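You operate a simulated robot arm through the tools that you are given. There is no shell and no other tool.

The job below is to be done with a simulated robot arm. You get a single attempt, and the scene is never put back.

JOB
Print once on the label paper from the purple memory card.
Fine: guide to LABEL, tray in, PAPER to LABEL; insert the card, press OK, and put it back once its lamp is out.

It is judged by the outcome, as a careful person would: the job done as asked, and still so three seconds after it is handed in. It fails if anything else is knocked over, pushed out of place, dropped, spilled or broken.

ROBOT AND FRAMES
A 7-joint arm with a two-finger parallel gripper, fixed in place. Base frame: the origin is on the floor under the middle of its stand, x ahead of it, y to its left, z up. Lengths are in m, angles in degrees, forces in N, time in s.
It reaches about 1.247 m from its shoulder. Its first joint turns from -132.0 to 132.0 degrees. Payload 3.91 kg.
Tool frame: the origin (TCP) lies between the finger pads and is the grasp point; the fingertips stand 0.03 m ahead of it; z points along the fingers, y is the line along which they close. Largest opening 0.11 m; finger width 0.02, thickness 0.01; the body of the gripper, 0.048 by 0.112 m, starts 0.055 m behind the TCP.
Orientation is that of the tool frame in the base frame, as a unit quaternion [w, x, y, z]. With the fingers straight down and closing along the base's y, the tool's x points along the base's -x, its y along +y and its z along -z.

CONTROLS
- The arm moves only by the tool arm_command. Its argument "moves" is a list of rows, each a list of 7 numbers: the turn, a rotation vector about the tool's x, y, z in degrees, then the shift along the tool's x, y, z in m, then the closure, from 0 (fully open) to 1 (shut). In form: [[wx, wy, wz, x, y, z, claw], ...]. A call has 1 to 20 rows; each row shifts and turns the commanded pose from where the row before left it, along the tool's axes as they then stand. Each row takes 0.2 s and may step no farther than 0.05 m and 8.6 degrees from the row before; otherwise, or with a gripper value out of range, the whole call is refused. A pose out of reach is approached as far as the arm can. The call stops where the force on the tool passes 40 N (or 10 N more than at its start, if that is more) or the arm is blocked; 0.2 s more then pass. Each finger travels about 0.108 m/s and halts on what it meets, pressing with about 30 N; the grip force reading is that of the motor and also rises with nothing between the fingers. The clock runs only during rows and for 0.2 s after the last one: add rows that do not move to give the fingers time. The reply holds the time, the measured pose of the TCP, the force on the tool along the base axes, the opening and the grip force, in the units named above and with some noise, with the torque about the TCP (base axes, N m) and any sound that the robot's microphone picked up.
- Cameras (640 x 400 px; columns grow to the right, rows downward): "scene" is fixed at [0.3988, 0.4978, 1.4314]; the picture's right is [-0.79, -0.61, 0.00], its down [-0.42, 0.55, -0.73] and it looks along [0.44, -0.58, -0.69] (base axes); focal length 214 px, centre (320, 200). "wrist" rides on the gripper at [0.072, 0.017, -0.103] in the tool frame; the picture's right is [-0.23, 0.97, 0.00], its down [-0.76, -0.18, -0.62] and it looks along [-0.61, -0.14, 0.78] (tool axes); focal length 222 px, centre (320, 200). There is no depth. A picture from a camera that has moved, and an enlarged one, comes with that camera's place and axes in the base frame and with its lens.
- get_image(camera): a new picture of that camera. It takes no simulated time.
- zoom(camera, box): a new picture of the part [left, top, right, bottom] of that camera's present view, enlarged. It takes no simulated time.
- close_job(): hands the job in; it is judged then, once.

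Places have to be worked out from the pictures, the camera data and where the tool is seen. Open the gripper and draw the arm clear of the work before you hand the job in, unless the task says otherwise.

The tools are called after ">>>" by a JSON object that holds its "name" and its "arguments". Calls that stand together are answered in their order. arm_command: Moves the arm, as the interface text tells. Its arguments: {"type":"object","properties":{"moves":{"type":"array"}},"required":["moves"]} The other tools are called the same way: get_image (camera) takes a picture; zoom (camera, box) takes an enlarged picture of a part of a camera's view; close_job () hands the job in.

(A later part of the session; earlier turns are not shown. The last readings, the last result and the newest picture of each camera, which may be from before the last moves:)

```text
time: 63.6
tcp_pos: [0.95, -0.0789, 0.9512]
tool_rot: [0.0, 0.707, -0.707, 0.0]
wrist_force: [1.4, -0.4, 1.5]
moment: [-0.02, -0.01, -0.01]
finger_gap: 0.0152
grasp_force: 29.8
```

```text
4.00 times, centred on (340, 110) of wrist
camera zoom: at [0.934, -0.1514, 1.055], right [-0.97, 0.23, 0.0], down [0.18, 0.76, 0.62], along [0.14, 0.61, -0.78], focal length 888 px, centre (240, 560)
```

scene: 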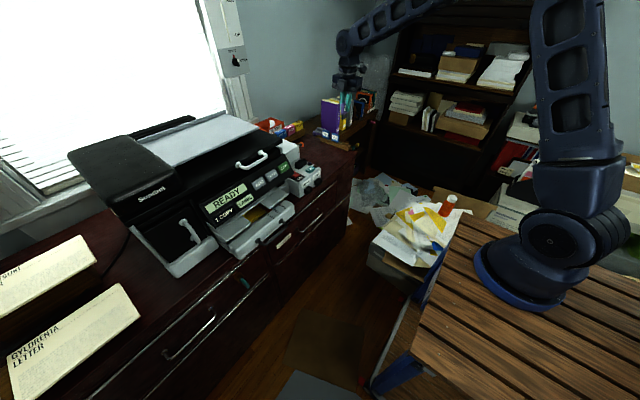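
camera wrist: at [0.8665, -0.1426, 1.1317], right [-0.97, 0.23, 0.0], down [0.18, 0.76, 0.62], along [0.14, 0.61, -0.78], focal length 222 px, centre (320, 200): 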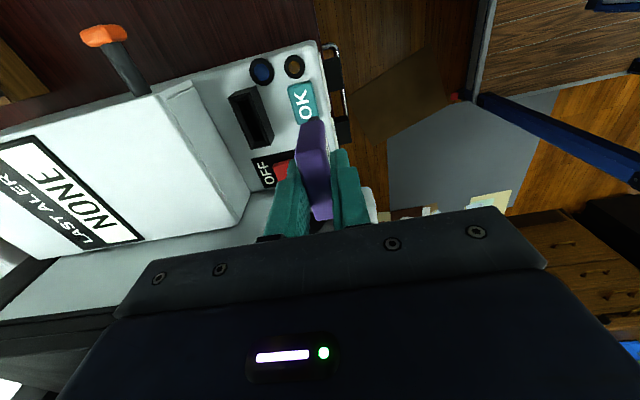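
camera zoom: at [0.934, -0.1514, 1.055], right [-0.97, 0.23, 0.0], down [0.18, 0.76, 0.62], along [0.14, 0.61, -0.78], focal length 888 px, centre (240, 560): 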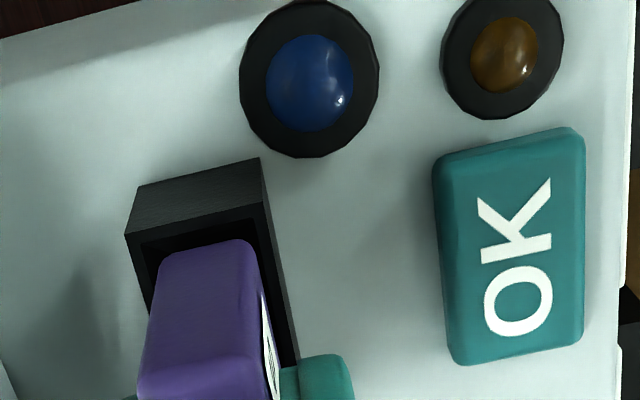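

The card body is now at the rim; no lamp change yet. I lower further in 2 mm steps.

>>> {"name": "arm_command", "arguments": {"moves": [[0, 0, 0, 0, 0, 0.002, 0.95], [0, 0, 0, 0, 0, 0.002, 0.95]]}}

>>> {"name": "zoom", "arguments": {"camera": "scene", "box": [288, 145, 320, 175]}}

>>> {"name": "zoom", "arguments": {"camera": "wrist", "box": [260, 60, 420, 160]}}

```text
time: 64.2
tcp_pos: [0.9512, -0.0802, 0.9496]
tool_rot: [-0.001, 0.708, -0.706, 0.002]
wrist_force: [7.0, -2.2, 25.3]
moment: [0.02, -0.15, 0.0]
finger_gap: 0.0149
grasp_force: 29.9
```

```text
13.33 times, centred on (304, 160) of scene
camera zoom: at [0.3988, 0.4978, 1.4314], right [-0.79, -0.61, 0.0], down [-0.42, 0.55, -0.73], along [0.44, -0.58, -0.69], focal length 2860 px, centre (533, 733)
```

zoom: 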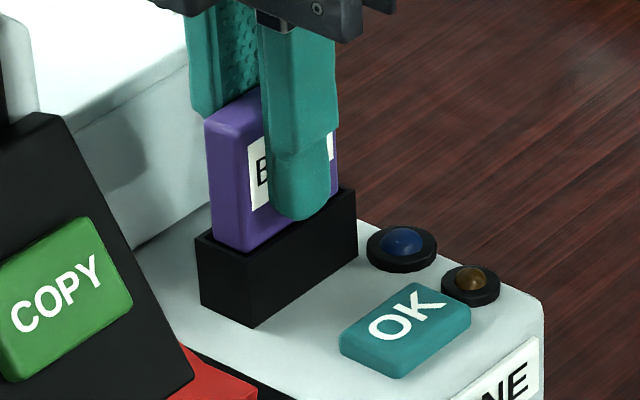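

```text
4.00 times, centred on (340, 110) of wrist
camera zoom: at [0.9336, -0.1519, 1.0518], right [-0.97, 0.23, 0.0], down [0.17, 0.76, 0.62], along [0.14, 0.61, -0.78], focal length 888 px, centre (240, 560)
```

zoom: 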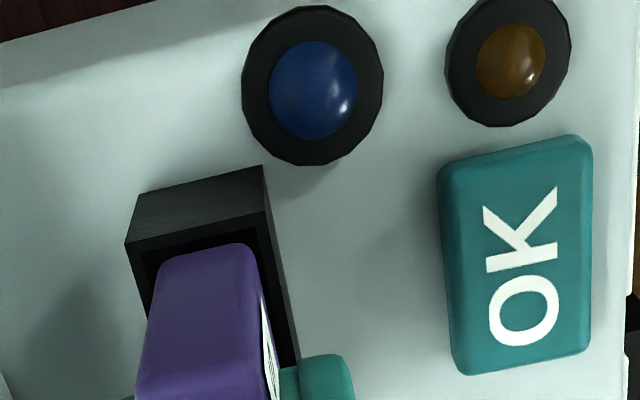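

Firm contact (25 N) at TCP z≈0.950 — probably seated. I check the printer display and lamps.

>>> {"name": "zoom", "arguments": {"camera": "scene", "box": [190, 130, 350, 230]}}

>>> {"name": "get_image", "arguments": {"camera": "wrist"}}

```text
4.00 times, centred on (270, 180) of scene
camera zoom: at [0.3988, 0.4978, 1.4314], right [-0.79, -0.61, 0.0], down [-0.42, 0.55, -0.73], along [0.44, -0.58, -0.69], focal length 858 px, centre (520, 280)
```

zoom: 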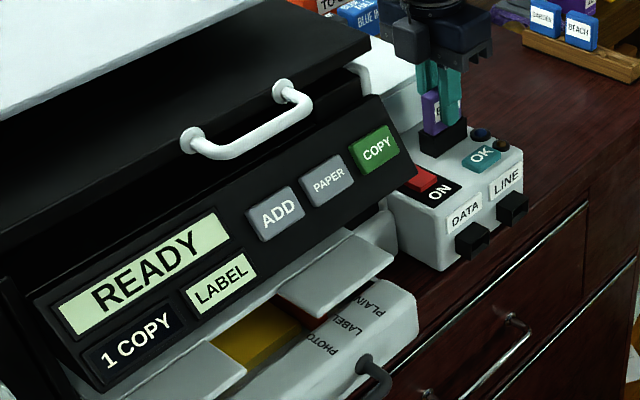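

```text
taken
camera wrist: at [0.9336, -0.1519, 1.0518], right [-0.97, 0.23, 0.0], down [0.17, 0.76, 0.62], along [0.14, 0.61, -0.78], focal length 222 px, centre (320, 200)
```

wrist: 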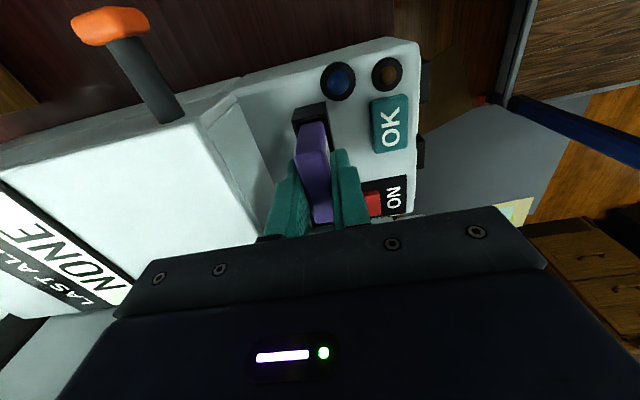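

The display is unchanged (READY/LABEL/1 COPY), which is plausible before OK. I relieve the preload, open the fingers slightly (limited because of the white housing), and rise straight up.

>>> {"name": "arm_command", "arguments": {"moves": [[0, 0, 0, 0, 0, -0.0022, 0.95], [0, 0, 0, 0, 0, 0, 0.85], [0, 0, 0, 0, 0, 0, 0.74], [0, 0, 0, 0, 0, 0, 0.74]]}}

>>> {"name": "zoom", "arguments": {"camera": "scene", "box": [280, 135, 344, 175]}}

>>> {"name": "zoom", "arguments": {"camera": "wrist", "box": [240, 60, 440, 220]}}

```text
time: 65.2
tcp_pos: [0.951, -0.0805, 0.9491]
tool_rot: [0.0, 0.708, -0.706, 0.0]
wrist_force: [0.3, 0.0, 0.4]
moment: [-0.01, 0.03, 0.02]
finger_gap: 0.0286
grasp_force: 0.1
```

```text
10.00 times, centred on (312, 155) of scene
camera zoom: at [0.3988, 0.4978, 1.4314], right [-0.79, -0.61, 0.0], down [-0.42, 0.55, -0.73], along [0.44, -0.58, -0.69], focal length 2145 px, centre (400, 650)
```

zoom: 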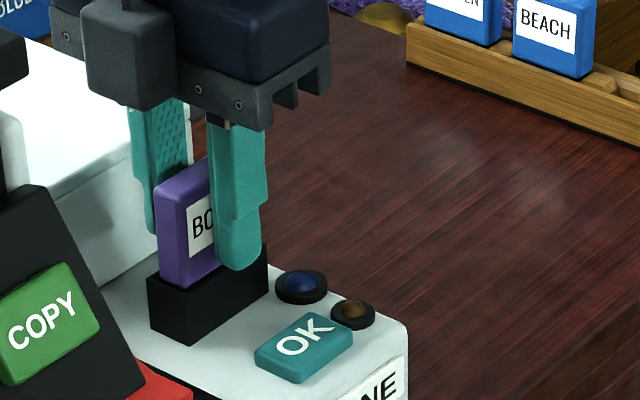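

```text
2.50 times, centred on (340, 140) of wrist
camera zoom: at [0.9336, -0.1522, 1.052], right [-0.97, 0.23, 0.0], down [0.18, 0.76, 0.62], along [0.14, 0.61, -0.78], focal length 555 px, centre (270, 350)
```

zoom: 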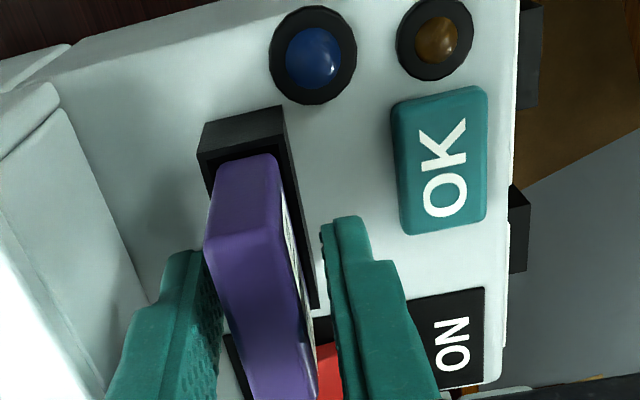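

Released; the card stands in the slot. I rise straight up.

>>> {"name": "arm_command", "arguments": {"moves": [[0, 0, 0, 0, 0, -0.01, 0.74], [0, 0, 0, 0, 0, -0.02, 0.74], [0, 0, 0, 0, 0, -0.03, 0.74], [0, 0, 0, 0, 0, -0.04, 0.74], [0, 0, 0, 0, 0, 0, 0.74]]}}

>>> {"name": "zoom", "arguments": {"camera": "scene", "box": [280, 135, 344, 175]}}

>>> {"name": "zoom", "arguments": {"camera": "wrist", "box": [240, 60, 440, 220]}}

>>> {"name": "zoom", "arguments": {"camera": "scene", "box": [190, 130, 350, 230]}}

```text
time: 66.4
tcp_pos: [0.9531, -0.0798, 1.049]
tool_rot: [0.0, 0.707, -0.707, 0.0]
wrist_force: [-0.2, 0.1, -0.9]
moment: [0.03, -0.01, 0.01]
finger_gap: 0.0287
grasp_force: 0.0
```

```text
10.00 times, centred on (312, 155) of scene
camera zoom: at [0.3988, 0.4978, 1.4314], right [-0.79, -0.61, 0.0], down [-0.42, 0.55, -0.73], along [0.44, -0.58, -0.69], focal length 2145 px, centre (400, 650)
```

zoom: 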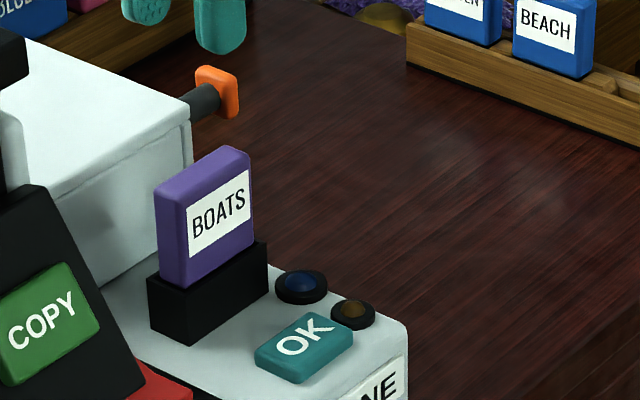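

```text
2.50 times, centred on (340, 140) of wrist
camera zoom: at [0.935, -0.1515, 1.1522], right [-0.97, 0.23, 0.0], down [0.18, 0.76, 0.62], along [0.14, 0.61, -0.78], focal length 555 px, centre (270, 350)
```

zoom: 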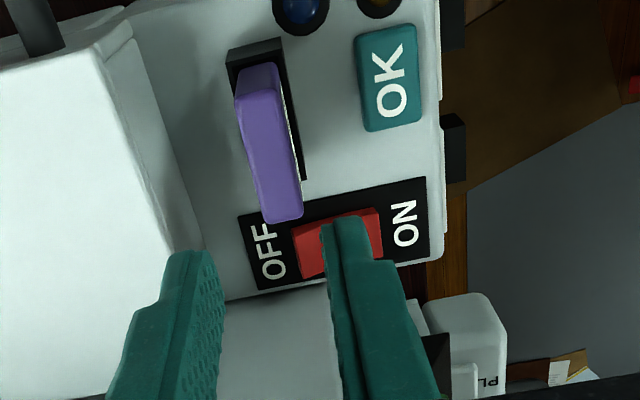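

```text
4.00 times, centred on (270, 180) of scene
camera zoom: at [0.3988, 0.4978, 1.4314], right [-0.79, -0.61, 0.0], down [-0.42, 0.55, -0.73], along [0.44, -0.58, -0.69], focal length 858 px, centre (520, 280)
```

zoom: 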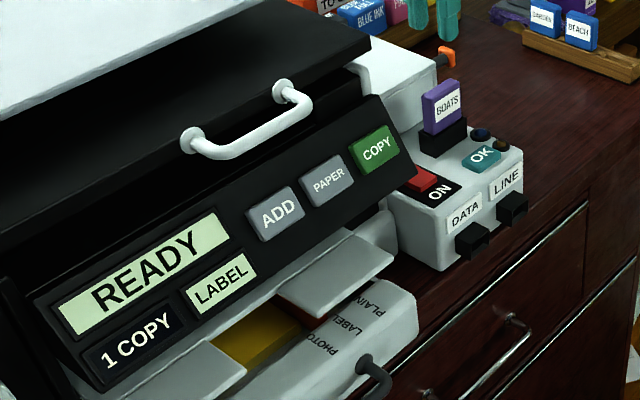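

The BOATS card stands straight in the slot, label forward. Next is OK at about (0.898, -0.084, 0.897): I move above it with fingers closed and check alignment.

>>> {"name": "arm_command", "arguments": {"moves": [[0, 0, 0, 0.002, 0.0275, 0, 1.0], [0, 0, 0, 0.002, 0.0275, 0, 1.0], [0, 0, 0, 0, 0, 0.04, 1.0], [0, 0, 0, 0, 0, 0.03, 1.0], [0, 0, 0, 0, 0, 0.02, 1.0], [0, 0, 0, 0, 0, 0, 1.0]]}}

>>> {"name": "zoom", "arguments": {"camera": "scene", "box": [280, 135, 344, 175]}}

>>> {"name": "zoom", "arguments": {"camera": "wrist", "box": [240, 60, 400, 220]}}

```text
time: 67.8
tcp_pos: [0.8949, -0.0843, 0.9581]
tool_rot: [0.001, 0.708, -0.706, 0.0]
wrist_force: [0.4, 0.1, 0.5]
moment: [0.01, -0.02, 0.0]
finger_gap: 0.0
grasp_force: 29.9
```

```text
10.00 times, centred on (312, 155) of scene
camera zoom: at [0.3988, 0.4978, 1.4314], right [-0.79, -0.61, 0.0], down [-0.42, 0.55, -0.73], along [0.44, -0.58, -0.69], focal length 2145 px, centre (400, 650)
```

zoom: 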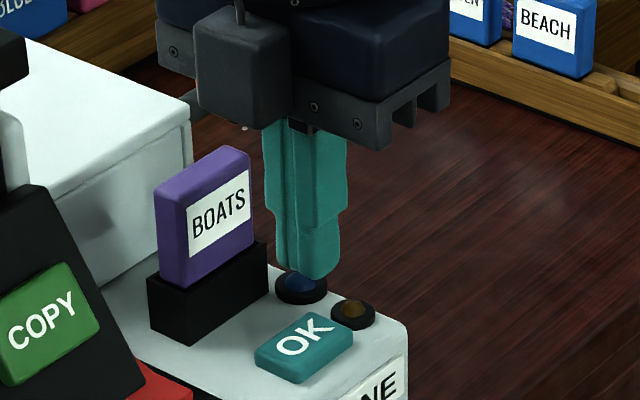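

```text
2.50 times, centred on (320, 140) of wrist
camera zoom: at [0.8784, -0.1565, 1.0613], right [-0.97, 0.23, 0.0], down [0.18, 0.76, 0.62], along [0.14, 0.61, -0.78], focal length 555 px, centre (320, 350)
```

zoom: 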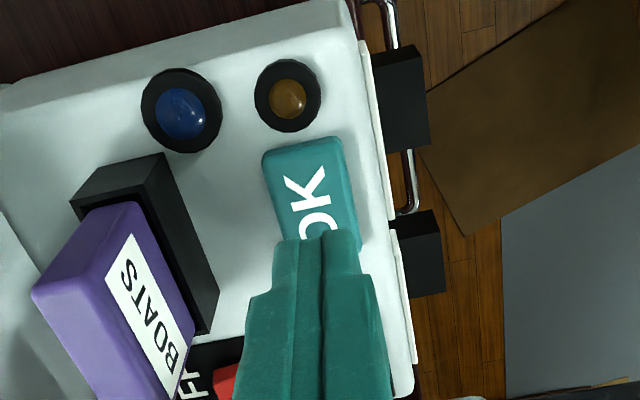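

Well aligned (2 mm correction in x). I lower to just above OK and then press in small steps.

>>> {"name": "arm_command", "arguments": {"moves": [[0, 0, 0, 0, -0.002, 0.01, 1.0], [0, 0, 0, 0, 0, 0.01, 1.0], [0, 0, 0, 0, 0, 0.006, 1.0]]}}

>>> {"name": "zoom", "arguments": {"camera": "wrist", "box": [240, 60, 400, 220]}}

>>> {"name": "zoom", "arguments": {"camera": "scene", "box": [280, 135, 344, 175]}}

```text
time: 68.6
tcp_pos: [0.897, -0.084, 0.9349]
tool_rot: [0.0, 0.708, -0.706, 0.0]
wrist_force: [-1.0, -0.7, -0.3]
moment: [0.02, 0.03, 0.03]
finger_gap: 0.0001
grasp_force: 29.6
```

```text
2.50 times, centred on (320, 140) of wrist
camera zoom: at [0.8803, -0.1559, 1.0372], right [-0.97, 0.23, 0.0], down [0.18, 0.76, 0.62], along [0.14, 0.61, -0.78], focal length 555 px, centre (320, 350)
```

zoom: 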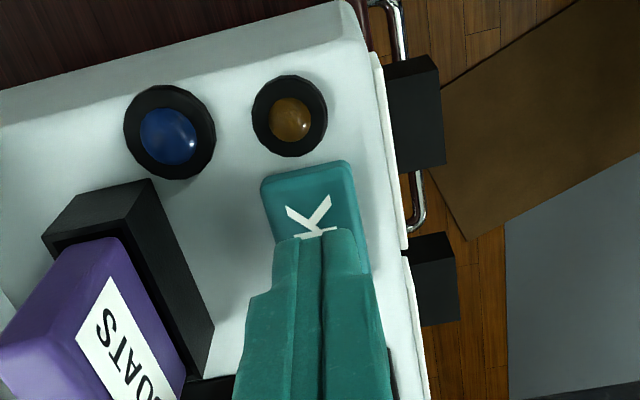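

```text
10.00 times, centred on (312, 155) of scene
camera zoom: at [0.3988, 0.4978, 1.4314], right [-0.79, -0.61, 0.0], down [-0.42, 0.55, -0.73], along [0.44, -0.58, -0.69], focal length 2145 px, centre (400, 650)
```

zoom: 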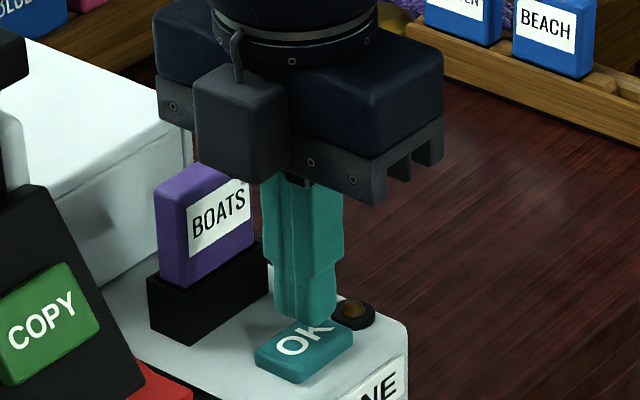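

Tip is about 8 mm above OK. I press down in 2 mm steps, watching for the click.

>>> {"name": "arm_command", "arguments": {"moves": [[0, 0, 0, 0, 0, 0.003, 1.0], [0, 0, 0, 0, 0, 0.003, 1.0], [0, 0, 0, 0, 0, 0.002, 1.0]]}}

>>> {"name": "zoom", "arguments": {"camera": "wrist", "box": [240, 60, 400, 220]}}

```text
time: 69.4
tcp_pos: [0.8992, -0.0835, 0.9269]
tool_rot: [0.001, 0.708, -0.706, 0.0]
wrist_force: [0.4, 0.2, 0.2]
moment: [0.02, 0.01, 0.01]
finger_gap: 0.0
grasp_force: 30.5
```

```text
2.50 times, centred on (320, 140) of wrist
camera zoom: at [0.8816, -0.1561, 1.0291], right [-0.97, 0.23, 0.0], down [0.18, 0.76, 0.62], along [0.14, 0.61, -0.78], focal length 555 px, centre (320, 350)
```

zoom: 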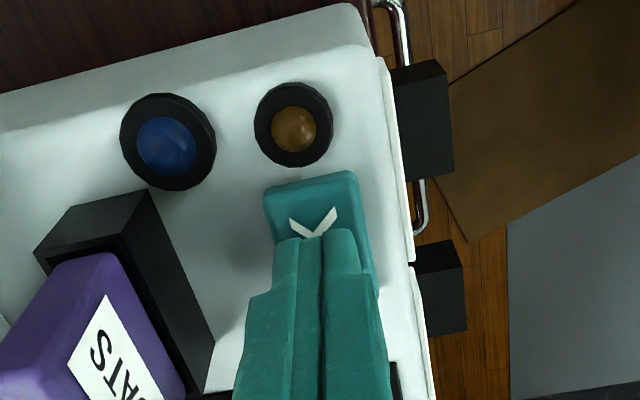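

Still no contact; I press a few millimetres further.

>>> {"name": "arm_command", "arguments": {"moves": [[0, 0, 0, 0, 0, 0.002, 1.0], [0, 0, 0, 0, 0, 0.002, 1.0], [0, 0, 0, 0, 0, 0.001, 1.0]]}}

>>> {"name": "zoom", "arguments": {"camera": "scene", "box": [190, 130, 350, 230]}}

>>> {"name": "zoom", "arguments": {"camera": "wrist", "box": [240, 60, 400, 220]}}

```text
time: 70.2
tcp_pos: [0.8986, -0.0844, 0.9206]
tool_rot: [-0.001, 0.708, -0.706, 0.001]
wrist_force: [0.3, 0.8, 0.8]
moment: [0.07, 0.01, 0.02]
finger_gap: 0.0004
grasp_force: 30.1
heard: click
```

```text
4.00 times, centred on (270, 180) of scene
camera zoom: at [0.3988, 0.4978, 1.4314], right [-0.79, -0.61, 0.0], down [-0.42, 0.55, -0.73], along [0.44, -0.58, -0.69], focal length 858 px, centre (520, 280)
```

zoom: 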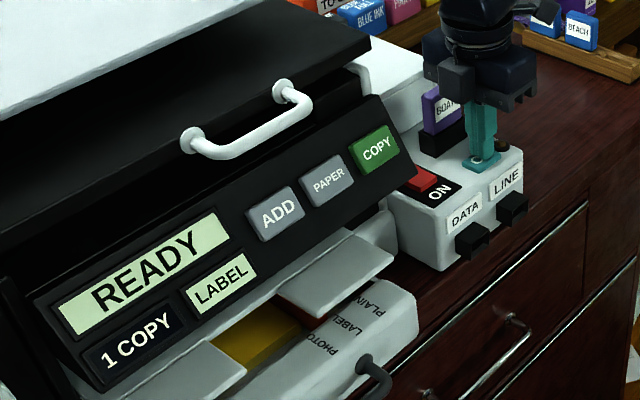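

```text
2.50 times, centred on (320, 140) of wrist
camera zoom: at [0.8818, -0.1568, 1.0239], right [-0.97, 0.23, 0.0], down [0.18, 0.76, 0.62], along [0.14, 0.61, -0.78], focal length 555 px, centre (320, 350)
```

zoom: 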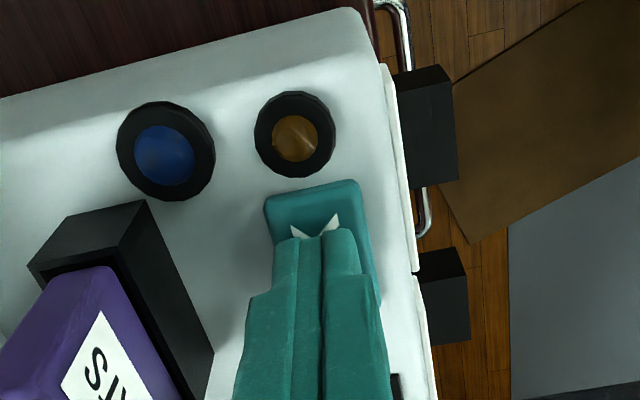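

A click was heard, but no lamp or display change yet. I release upward and look again.

>>> {"name": "arm_command", "arguments": {"moves": [[0, 0, 0, 0, 0, -0.005, 1.0], [0, 0, 0, 0, 0, -0.01, 1.0], [0, 0, 0, 0, 0, -0.02, 1.0], [0, 0, 0, 0, 0, -0.03, 1.0], [0, 0, 0, 0, 0, -0.03, 1.0]]}}

>>> {"name": "zoom", "arguments": {"camera": "scene", "box": [190, 130, 350, 230]}}

>>> {"name": "zoom", "arguments": {"camera": "scene", "box": [285, 140, 333, 170]}}

>>> {"name": "get_image", "arguments": {"camera": "wrist"}}

```text
time: 71.4
tcp_pos: [0.899, -0.0863, 1.0166]
tool_rot: [0.0, 0.708, -0.706, -0.001]
wrist_force: [-0.6, -0.9, -0.9]
moment: [0.02, 0.01, 0.01]
finger_gap: 0.0
grasp_force: 29.8
```

```text
4.00 times, centred on (270, 180) of scene
camera zoom: at [0.3988, 0.4978, 1.4314], right [-0.79, -0.61, 0.0], down [-0.42, 0.55, -0.73], along [0.44, -0.58, -0.69], focal length 858 px, centre (520, 280)
```

zoom: 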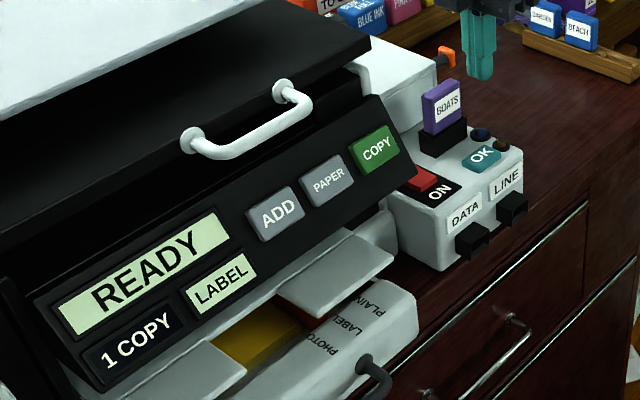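

```text
13.33 times, centred on (309, 155) of scene
camera zoom: at [0.3988, 0.4978, 1.4314], right [-0.79, -0.61, 0.0], down [-0.42, 0.55, -0.73], along [0.44, -0.58, -0.69], focal length 2860 px, centre (467, 800)
```

zoom: 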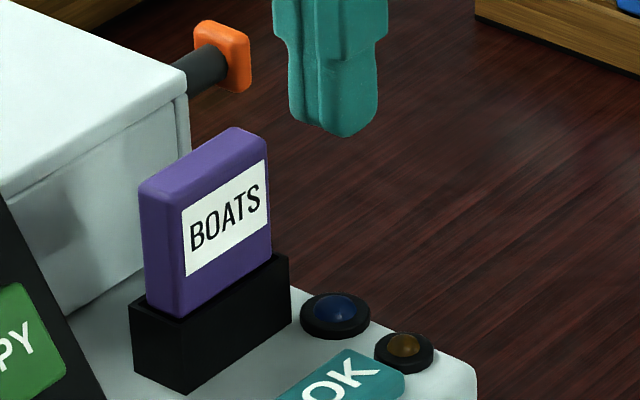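

```text
taken
camera wrist: at [0.8818, -0.1581, 1.119], right [-0.97, 0.22, 0.0], down [0.18, 0.76, 0.62], along [0.14, 0.61, -0.78], focal length 222 px, centre (320, 200)
```

wrist: 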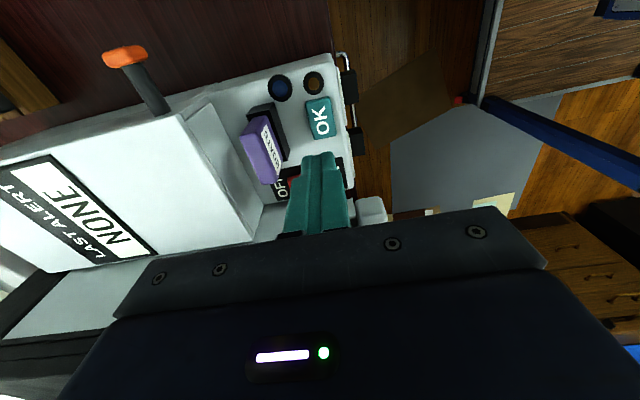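

No lamp lit and nothing printed, so the card probably isn't fully seated. I move over the card with closed fingers to push it down gently, using contact height as a gauge.

>>> {"name": "arm_command", "arguments": {"moves": [[0, 0, 0, -0.0025, -0.0265, 0, 1.0], [0, 0, 0, -0.0025, -0.0265, 0, 1.0], [0, 0, 0, 0, 0, 0.01, 1.0], [0, 0, 0, 0, 0, 0.01, 1.0], [0, 0, 0, 0, 0, 0, 1.0]]}}

>>> {"name": "zoom", "arguments": {"camera": "wrist", "box": [240, 60, 400, 220]}}

>>> {"name": "zoom", "arguments": {"camera": "scene", "box": [285, 140, 333, 170]}}

```text
time: 72.6
tcp_pos: [0.9522, -0.0785, 0.9965]
tool_rot: [0.0, 0.708, -0.706, -0.001]
wrist_force: [0.9, -0.2, 1.2]
moment: [0.01, 0.0, -0.03]
finger_gap: 0.0001
grasp_force: 29.7
```

```text
2.50 times, centred on (320, 140) of wrist
camera zoom: at [0.9341, -0.1509, 1.0993], right [-0.97, 0.23, 0.0], down [0.18, 0.76, 0.62], along [0.14, 0.61, -0.78], focal length 555 px, centre (320, 350)
```

zoom: 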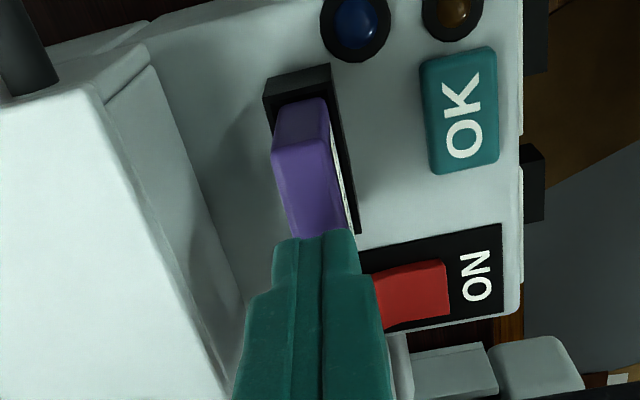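

```text
13.33 times, centred on (309, 155) of scene
camera zoom: at [0.3988, 0.4978, 1.4314], right [-0.79, -0.61, 0.0], down [-0.42, 0.55, -0.73], along [0.44, -0.58, -0.69], focal length 2860 px, centre (467, 800)
```

zoom: 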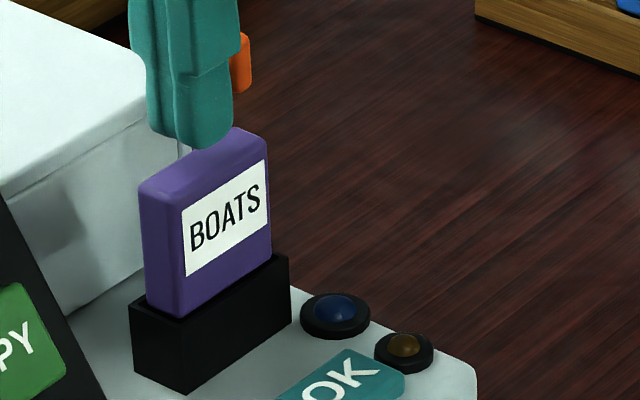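

Card top is centred near (0.950, -0.080), maybe 2 mm toward -x. I lower onto it in small steps.

>>> {"name": "arm_command", "arguments": {"moves": [[0, 0, 0, 0.001, 0.001, 0.006, 1.0], [0, 0, 0, 0, 0, 0.006, 1.0], [0, 0, 0, 0, 0, 0.003, 1.0]]}}

>>> {"name": "zoom", "arguments": {"camera": "scene", "box": [285, 140, 333, 170]}}

```text
time: 73.4
tcp_pos: [0.9506, -0.0805, 0.9855]
tool_rot: [-0.001, 0.708, -0.706, 0.001]
wrist_force: [-1.5, -1.2, 38.5]
moment: [-0.03, 0.05, -0.04]
finger_gap: 0.0
grasp_force: 29.9
```

```text
13.33 times, centred on (309, 155) of scene
camera zoom: at [0.3988, 0.4978, 1.4314], right [-0.79, -0.61, 0.0], down [-0.42, 0.55, -0.73], along [0.44, -0.58, -0.69], focal length 2860 px, centre (467, 800)
```

zoom: 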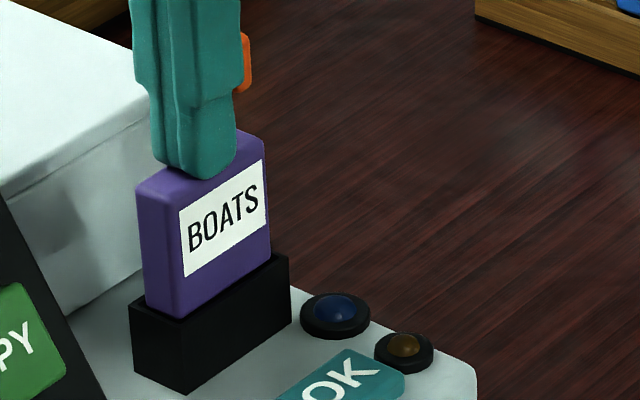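

38 N on the card top (top at z≈0.955) and it does not move. I lift off slightly and inspect how the body sits in the slot.

>>> {"name": "arm_command", "arguments": {"moves": [[0, 0, 0, 0, 0, -0.01, 1.0], [0, 0, 0, 0, 0, -0.03, 1.0], [0, 0, 0, 0.04, 0, -0.01, 1.0], [0, 0, 0, 0.04, 0, 0, 1.0], [0, 0, 0, 0, 0, 0, 1.0]]}}

>>> {"name": "zoom", "arguments": {"camera": "scene", "box": [290, 146, 318, 170]}}

>>> {"name": "get_image", "arguments": {"camera": "wrist"}}

```text
time: 74.6
tcp_pos: [0.9516, -0.1612, 1.0298]
tool_rot: [0.0, 0.708, -0.706, -0.001]
wrist_force: [1.0, 0.5, -0.1]
moment: [-0.03, -0.02, 0.03]
finger_gap: 0.0001
grasp_force: 30.2
```

```text
16.00 times, centred on (304, 158) of scene
camera zoom: at [0.3988, 0.4978, 1.4314], right [-0.79, -0.61, 0.0], down [-0.42, 0.55, -0.73], along [0.44, -0.58, -0.69], focal length 3432 px, centre (576, 872)
```

zoom: 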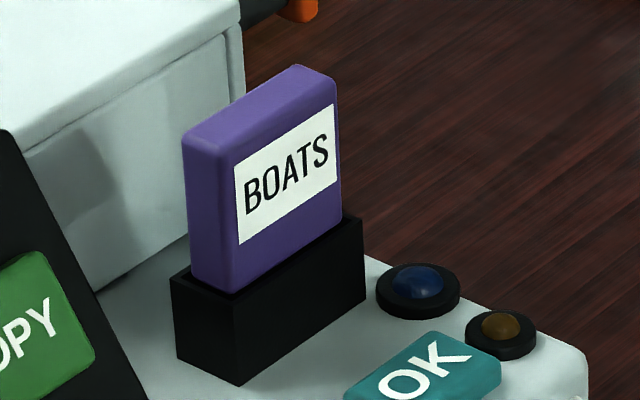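

```text
taken
camera wrist: at [0.934, -0.2331, 1.133], right [-0.97, 0.23, 0.0], down [0.18, 0.76, 0.62], along [0.14, 0.61, -0.78], focal length 222 px, centre (320, 200)
```

wrist: 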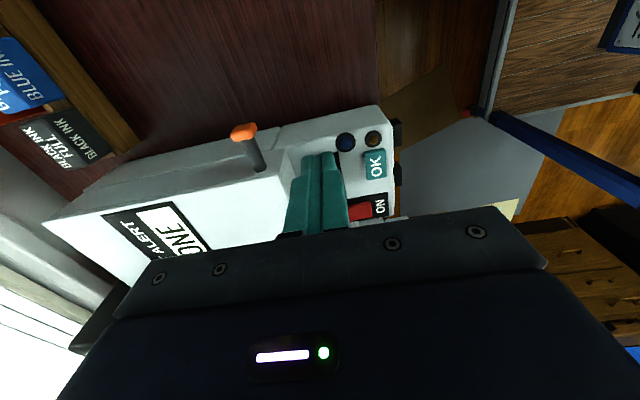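

I want a side view of the card to see its tilt and depth. I back off over the clear counter, tilt 45° to look along +y horizontally.

>>> {"name": "arm_command", "arguments": {"moves": [[0, 0, 0, 0.03, 0.03, 0, 1.0], [0, 0, 0, 0.03, 0.035, 0, 1.0], [0, 0, 0, 0.03, 0.035, 0, 1.0], [0, -7.5, 0, 0, 0, 0, 1.0], [0, -7.5, 0, 0, 0, 0, 1.0], [0, -7.5, 0, 0, 0, 0, 1.0], [0, -7.5, 0, 0, 0, 0, 1.0], [0, -7.5, 0, 0, 0, 0, 1.0], [0, -7.5, 0, 0, 0, 0, 1.0], [0, 0, 0, 0.0283, 0, 0.0283, 1.0], [0, 0, 0, 0.0283, 0, 0.0283, 1.0], [0, 0, 0, 0, 0, 0, 1.0]]}}

>>> {"name": "get_image", "arguments": {"camera": "wrist"}}

>>> {"name": "get_image", "arguments": {"camera": "scene"}}

```text
time: 77.2
tcp_pos: [0.8499, -0.2491, 0.9511]
tool_rot: [-0.27, 0.654, -0.653, -0.271]
wrist_force: [-0.6, -0.2, 0.7]
moment: [-0.03, -0.02, 0.01]
finger_gap: 0.0
grasp_force: 29.7
```

```text
taken
camera wrist: at [0.8338, -0.3734, 0.9715], right [-0.97, 0.16, 0.16], down [0.18, 0.1, 0.98], along [0.14, 0.98, -0.12], focal length 222 px, centre (320, 200)
```

wrist: 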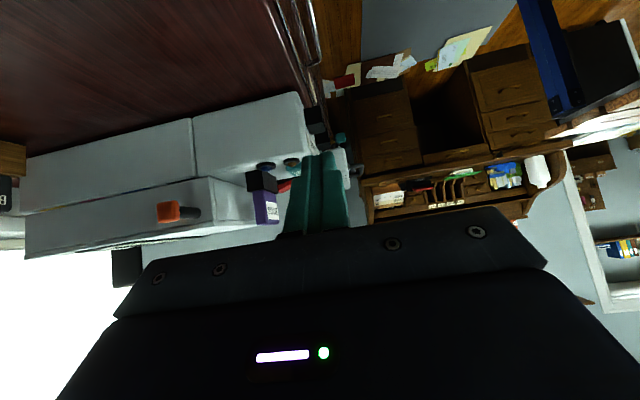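

```text
taken
```

scene: 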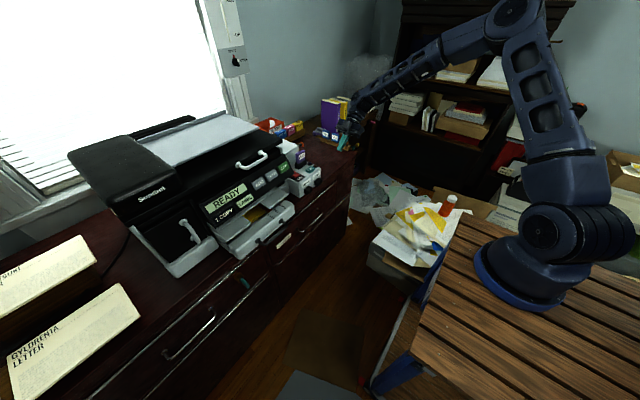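

The side view is good; I zoom on the card and slot.

>>> {"name": "zoom", "arguments": {"camera": "wrist", "box": [230, 150, 310, 240]}}

>>> {"name": "zoom", "arguments": {"camera": "wrist", "box": [236, 160, 296, 200]}}

```text
4.44 times, centred on (270, 195) of wrist
camera zoom: at [0.8338, -0.3734, 0.9715], right [-0.97, 0.16, 0.16], down [0.18, 0.1, 0.98], along [0.14, 0.98, -0.12], focal length 987 px, centre (542, 222)
```

zoom: 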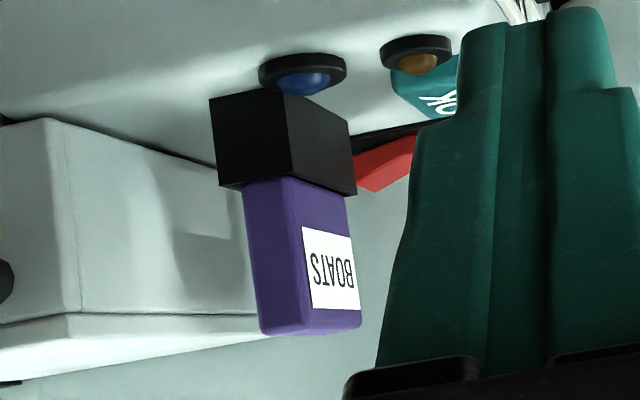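

```text
10.00 times, centred on (266, 180) of wrist
camera zoom: at [0.8338, -0.3734, 0.9715], right [-0.97, 0.16, 0.16], down [0.18, 0.1, 0.98], along [0.14, 0.98, -0.12], focal length 2221 px, centre (860, 400)
```

zoom: 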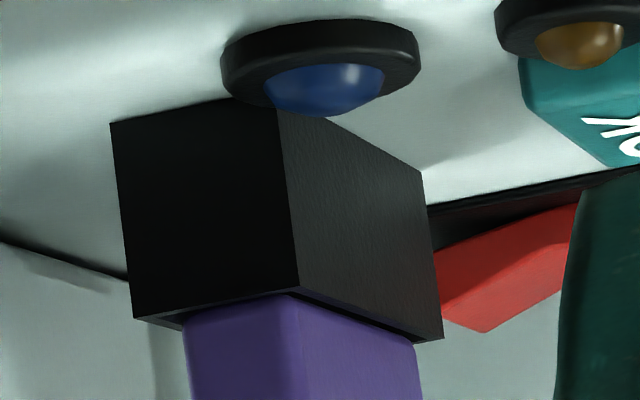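

Seen from the side, the card stands upright but about 2.6 mm too far toward -x, so its body rests on the slot's front chamfer. I go back above it with fingers slightly open to regrip and re-centre it.

>>> {"name": "arm_command", "arguments": {"moves": [[0, 0, 0, -0.0283, 0, -0.0283, 1.0], [0, 0, 0, -0.0283, 0, -0.0283, 1.0], [0, 7.5, 0, 0, 0, 0, 1.0], [0, 7.5, 0, 0, 0, 0, 1.0], [0, 7.5, 0, 0, 0, 0, 1.0], [0, 7.5, 0, 0, 0, 0, 1.0], [0, 7.5, 0, 0, 0, 0, 1.0], [0, 7.5, 0, 0, 0, 0, 1.0], [0, 0, 0, -0.0415, -0.025, 0, 0.7], [0, 0, 0, -0.0415, -0.025, 0, 0.7], [0, 0, 0, -0.0415, -0.025, 0, 0.7], [0, 0, 0, -0.0415, -0.0245, 0, 0.7], [0, 0, 0, 0, 0, 0, 0.7]]}}

>>> {"name": "zoom", "arguments": {"camera": "wrist", "box": [240, 60, 400, 220]}}

>>> {"name": "zoom", "arguments": {"camera": "scene", "box": [280, 130, 344, 175]}}

```text
time: 80.0
tcp_pos: [0.9513, -0.0851, 1.0311]
tool_rot: [0.0, 0.707, -0.707, 0.0]
wrist_force: [-0.1, -1.0, -0.1]
moment: [0.01, 0.02, 0.0]
finger_gap: 0.0328
grasp_force: 0.1
```

```text
2.50 times, centred on (320, 140) of wrist
camera zoom: at [0.9339, -0.1557, 1.1348], right [-0.97, 0.23, 0.0], down [0.18, 0.76, 0.62], along [0.14, 0.61, -0.78], focal length 555 px, centre (320, 350)
```

zoom: 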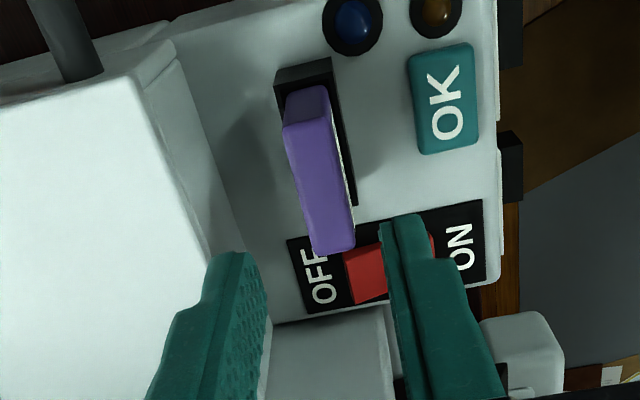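

```text
8.89 times, centred on (312, 152) of scene
camera zoom: at [0.3988, 0.4978, 1.4314], right [-0.79, -0.61, 0.0], down [-0.42, 0.55, -0.73], along [0.44, -0.58, -0.69], focal length 1906 px, centre (391, 622)
```

zoom: 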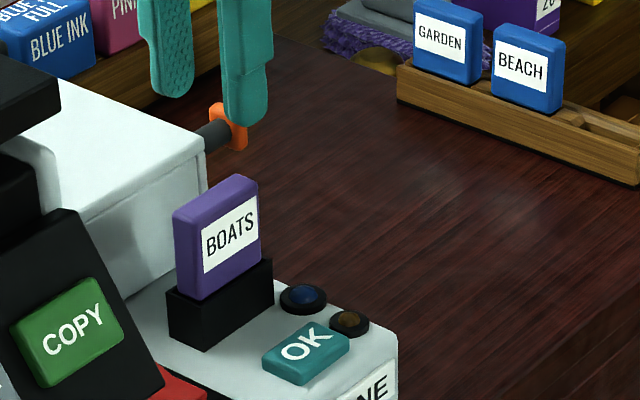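

Gripper is aligned over the card in x, needs +2.6 mm in y. I lower around the card to TCP z≈0.952.

>>> {"name": "arm_command", "arguments": {"moves": [[0, 0, 0, -0.0026, 0, 0.02, 0.7], [0, 0, 0, 0, 0, 0.02, 0.7], [0, 0, 0, 0, 0, 0.02, 0.7], [0, 0, 0, 0, 0, 0.019, 0.7], [0, 0, 0, 0, 0, 0, 0.7]]}}

>>> {"name": "zoom", "arguments": {"camera": "wrist", "box": [240, 60, 400, 220]}}

>>> {"name": "zoom", "arguments": {"camera": "scene", "box": [285, 140, 333, 175]}}

```text
time: 81.2
tcp_pos: [0.9507, -0.0817, 0.9515]
tool_rot: [0.0, 0.708, -0.706, 0.0]
wrist_force: [0.2, 0.9, -0.7]
moment: [0.0, -0.03, 0.0]
finger_gap: 0.033
grasp_force: 0.0
```

```text
2.50 times, centred on (320, 140) of wrist
camera zoom: at [0.9333, -0.153, 1.0545], right [-0.97, 0.23, 0.0], down [0.18, 0.76, 0.62], along [0.14, 0.61, -0.78], focal length 555 px, centre (320, 350)
```

zoom: 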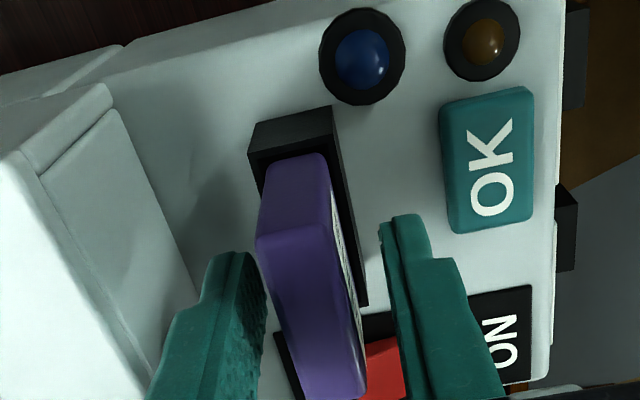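

```text
11.43 times, centred on (309, 158) of scene
camera zoom: at [0.3988, 0.4978, 1.4314], right [-0.79, -0.61, 0.0], down [-0.42, 0.55, -0.73], along [0.44, -0.58, -0.69], focal length 2451 px, centre (446, 686)
```

zoom: 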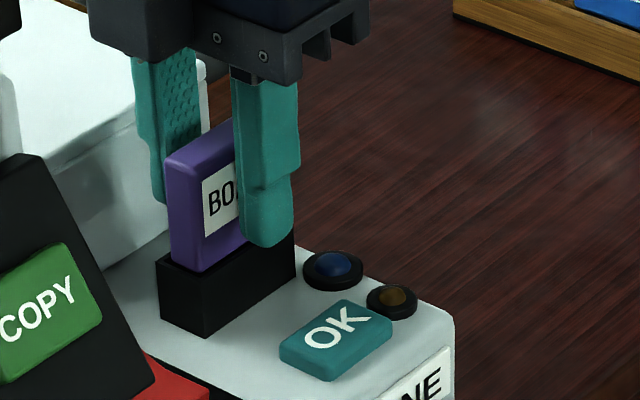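

The card is between the fingers; I close on it and lift 4 mm to free it from the chamfer.

>>> {"name": "arm_command", "arguments": {"moves": [[0, 0, 0, 0, 0, 0, 0.85], [0, 0, 0, 0, 0, 0, 0.95], [0, 0, 0, 0, 0, 0, 0.95], [0, 0, 0, 0, 0, -0.002, 0.95], [0, 0, 0, 0, 0, -0.002, 0.95]]}}

>>> {"name": "zoom", "arguments": {"camera": "wrist", "box": [260, 80, 380, 160]}}

>>> {"name": "zoom", "arguments": {"camera": "scene", "box": [285, 140, 333, 175]}}

```text
time: 82.4
tcp_pos: [0.9505, -0.0803, 0.9541]
tool_rot: [0.0, 0.708, -0.706, 0.001]
wrist_force: [9.3, -0.7, -5.6]
moment: [-0.03, -0.53, -0.01]
finger_gap: 0.0147
grasp_force: 30.4
```

```text
5.00 times, centred on (320, 120) of wrist
camera zoom: at [0.9333, -0.1528, 1.0578], right [-0.97, 0.23, 0.0], down [0.18, 0.76, 0.62], along [0.14, 0.61, -0.78], focal length 1111 px, centre (320, 600)
```

zoom: 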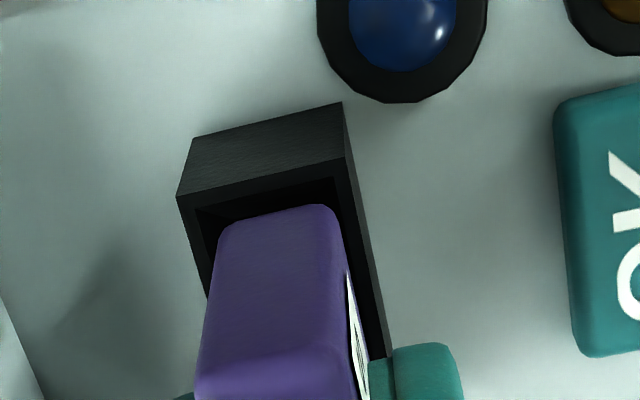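

```text
11.43 times, centred on (309, 158) of scene
camera zoom: at [0.3988, 0.4978, 1.4314], right [-0.79, -0.61, 0.0], down [-0.42, 0.55, -0.73], along [0.44, -0.58, -0.69], focal length 2451 px, centre (446, 686)
```

zoom: 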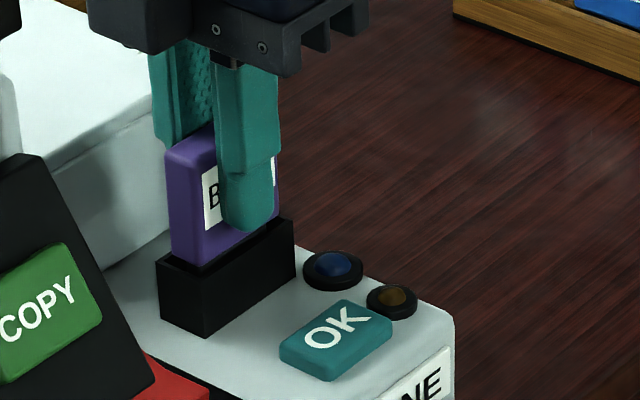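

Held; side force +9 N in x says the slot wants the card further +x. I shift +x by 1.5 mm and read the forces.

>>> {"name": "arm_command", "arguments": {"moves": [[0, 0, 0, 0, -0.0015, 0, 0.95], [0, 0, 0, 0, 0, 0, 0.95], [0, 0, 0, 0, 0, 0, 0.95]]}}

>>> {"name": "zoom", "arguments": {"camera": "wrist", "box": [260, 80, 380, 160]}}

```text
time: 83.2
tcp_pos: [0.9506, -0.0804, 0.9537]
tool_rot: [0.0, 0.708, -0.707, 0.0]
wrist_force: [0.0, -0.2, -2.0]
moment: [-0.01, -0.02, -0.03]
finger_gap: 0.0148
grasp_force: 29.6
```

```text
5.00 times, centred on (320, 120) of wrist
camera zoom: at [0.9342, -0.1523, 1.058], right [-0.97, 0.23, 0.0], down [0.18, 0.76, 0.62], along [0.14, 0.61, -0.78], focal length 1111 px, centre (320, 600)
```

zoom: 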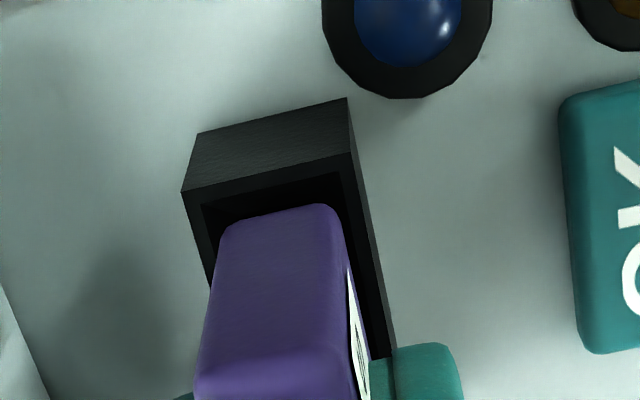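

Side force is gone; image suggests 0.5 mm more in +x and ~1 mm in -y. I correct and push down gently.

>>> {"name": "arm_command", "arguments": {"moves": [[0, 0, 0, 0.001, -0.0005, 0, 0.95], [0, 0, 0, 0, 0, 0.002, 0.95], [0, 0, 0, 0, 0, 0.002, 0.95], [0, 0, 0, 0, 0, 0.002, 0.95]]}}

>>> {"name": "zoom", "arguments": {"camera": "wrist", "box": [260, 80, 380, 160]}}

>>> {"name": "zoom", "arguments": {"camera": "scene", "box": [285, 140, 333, 175]}}

```text
time: 84.2
tcp_pos: [0.9508, -0.0805, 0.9516]
tool_rot: [-0.001, 0.707, -0.707, 0.001]
wrist_force: [-0.2, 4.0, 17.4]
moment: [-0.16, 0.06, -0.03]
finger_gap: 0.0149
grasp_force: 30.0
```

```text
5.00 times, centred on (320, 120) of wrist
camera zoom: at [0.9345, -0.1534, 1.0542], right [-0.97, 0.23, 0.0], down [0.17, 0.76, 0.62], along [0.14, 0.61, -0.78], focal length 1111 px, centre (320, 600)
```

zoom: 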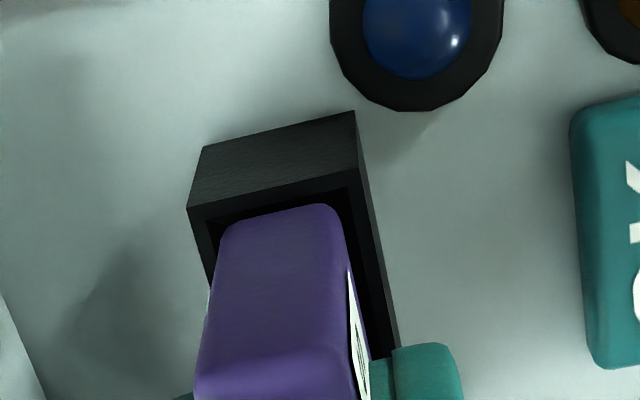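

```text
11.43 times, centred on (309, 158) of scene
camera zoom: at [0.3988, 0.4978, 1.4314], right [-0.79, -0.61, 0.0], down [-0.42, 0.55, -0.73], along [0.44, -0.58, -0.69], focal length 2451 px, centre (446, 686)
```

zoom: 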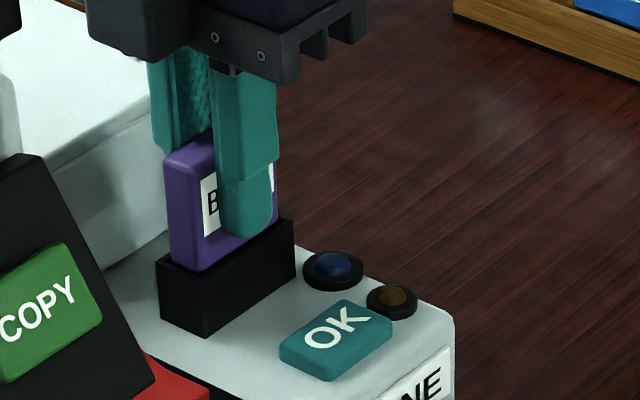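

It stops with +4 N in y: slightly too far in -y now. I shift +0.8 mm in y and press a bit more.

>>> {"name": "arm_command", "arguments": {"moves": [[0, 0, 0, 0, 0, -0.001, 0.95], [0, 0, 0, -0.0008, 0, 0, 0.95], [0, 0, 0, 0, 0, 0.001, 0.95], [0, 0, 0, 0, 0, 0.001, 0.95]]}}

>>> {"name": "zoom", "arguments": {"camera": "wrist", "box": [260, 80, 380, 160]}}

>>> {"name": "zoom", "arguments": {"camera": "scene", "box": [285, 140, 333, 175]}}

```text
time: 85.2
tcp_pos: [0.9515, -0.0818, 0.9511]
tool_rot: [-0.001, 0.707, -0.707, 0.001]
wrist_force: [2.3, 4.5, 21.0]
moment: [-0.05, -0.09, 0.02]
finger_gap: 0.0148
grasp_force: 29.8
```

```text
5.00 times, centred on (320, 120) of wrist
camera zoom: at [0.9343, -0.1532, 1.0541], right [-0.97, 0.23, 0.0], down [0.18, 0.76, 0.62], along [0.14, 0.61, -0.78], focal length 1111 px, centre (320, 600)
```

zoom: 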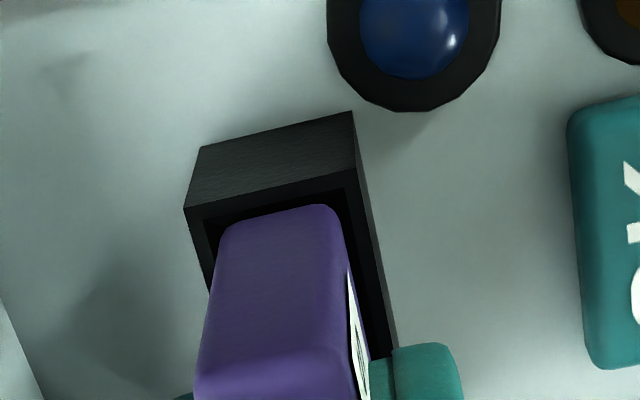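

```text
11.43 times, centred on (309, 158) of scene
camera zoom: at [0.3988, 0.4978, 1.4314], right [-0.79, -0.61, 0.0], down [-0.42, 0.55, -0.73], along [0.44, -0.58, -0.69], focal length 2451 px, centre (446, 686)
```

zoom: 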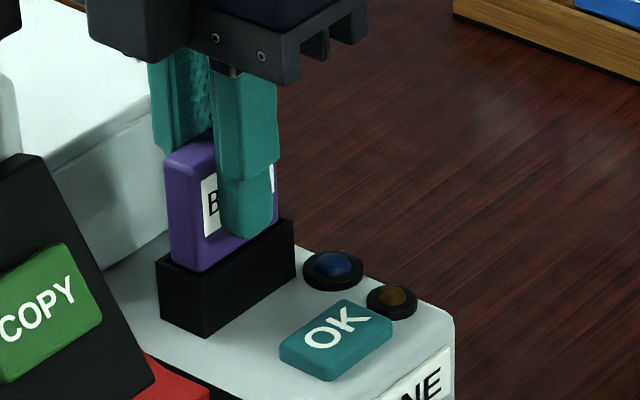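

Still held up at the same height with +4.5 N in y. I lift 3 mm, shift +1 mm in y and +0.5 mm in x, and lower again.

>>> {"name": "arm_command", "arguments": {"moves": [[0, 0, 0, 0, 0, -0.002, 0.95], [0, 0, 0, 0, 0, -0.003, 0.95], [0, 0, 0, -0.001, -0.0005, 0, 0.95], [0, 0, 0, 0, 0, 0, 0.95]]}}

>>> {"name": "zoom", "arguments": {"camera": "wrist", "box": [260, 80, 380, 160]}}

```text
time: 86.2
tcp_pos: [0.9527, -0.0823, 0.9535]
tool_rot: [0.0, 0.708, -0.706, 0.0]
wrist_force: [-0.2, 0.0, -0.2]
moment: [0.0, 0.02, -0.01]
finger_gap: 0.0151
grasp_force: 30.3
```

```text
5.00 times, centred on (320, 120) of wrist
camera zoom: at [0.9356, -0.1534, 1.0563], right [-0.97, 0.23, 0.0], down [0.18, 0.76, 0.62], along [0.14, 0.61, -0.78], focal length 1111 px, centre (320, 600)
```

zoom: 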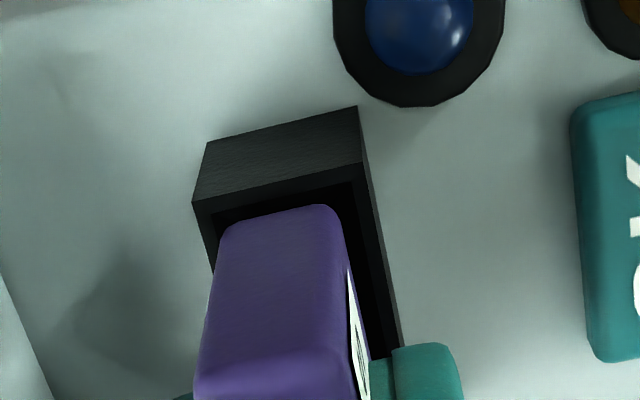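

Free of side forces and centred within a millimetre. I lower again in 1 mm steps.

>>> {"name": "arm_command", "arguments": {"moves": [[0, 0, 0, 0, 0.0005, 0.001, 0.95], [0, 0, 0, 0, 0, 0.0015, 0.95], [0, 0, 0, 0, 0, 0.0015, 0.95], [0, 0, 0, 0, 0, 0.001, 0.95]]}}

>>> {"name": "zoom", "arguments": {"camera": "wrist", "box": [260, 80, 380, 160]}}

>>> {"name": "zoom", "arguments": {"camera": "scene", "box": [285, 140, 333, 175]}}

```text
time: 87.2
tcp_pos: [0.9529, -0.082, 0.949]
tool_rot: [-0.001, 0.707, -0.707, 0.0]
wrist_force: [-6.0, -4.8, 24.2]
moment: [-0.03, 0.18, -0.02]
finger_gap: 0.0147
grasp_force: 30.2
```

```text
5.00 times, centred on (320, 120) of wrist
camera zoom: at [0.9353, -0.1525, 1.052], right [-0.97, 0.23, 0.0], down [0.18, 0.76, 0.62], along [0.14, 0.61, -0.78], focal length 1111 px, centre (320, 600)
```

zoom: 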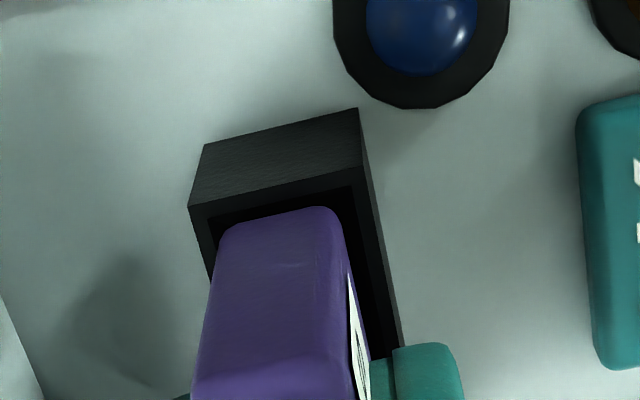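

```text
11.43 times, centred on (309, 158) of scene
camera zoom: at [0.3988, 0.4978, 1.4314], right [-0.79, -0.61, 0.0], down [-0.42, 0.55, -0.73], along [0.44, -0.58, -0.69], focal length 2451 px, centre (446, 686)
```

zoom: 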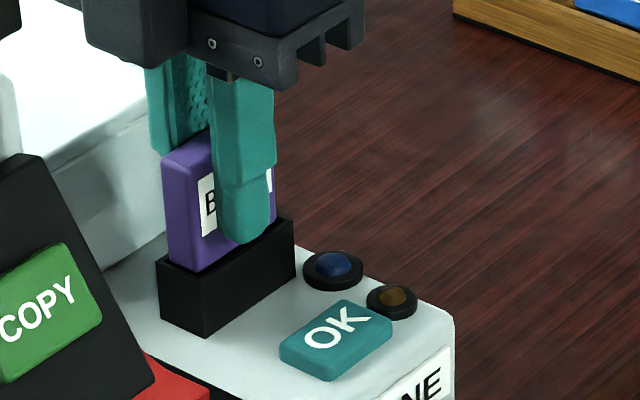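

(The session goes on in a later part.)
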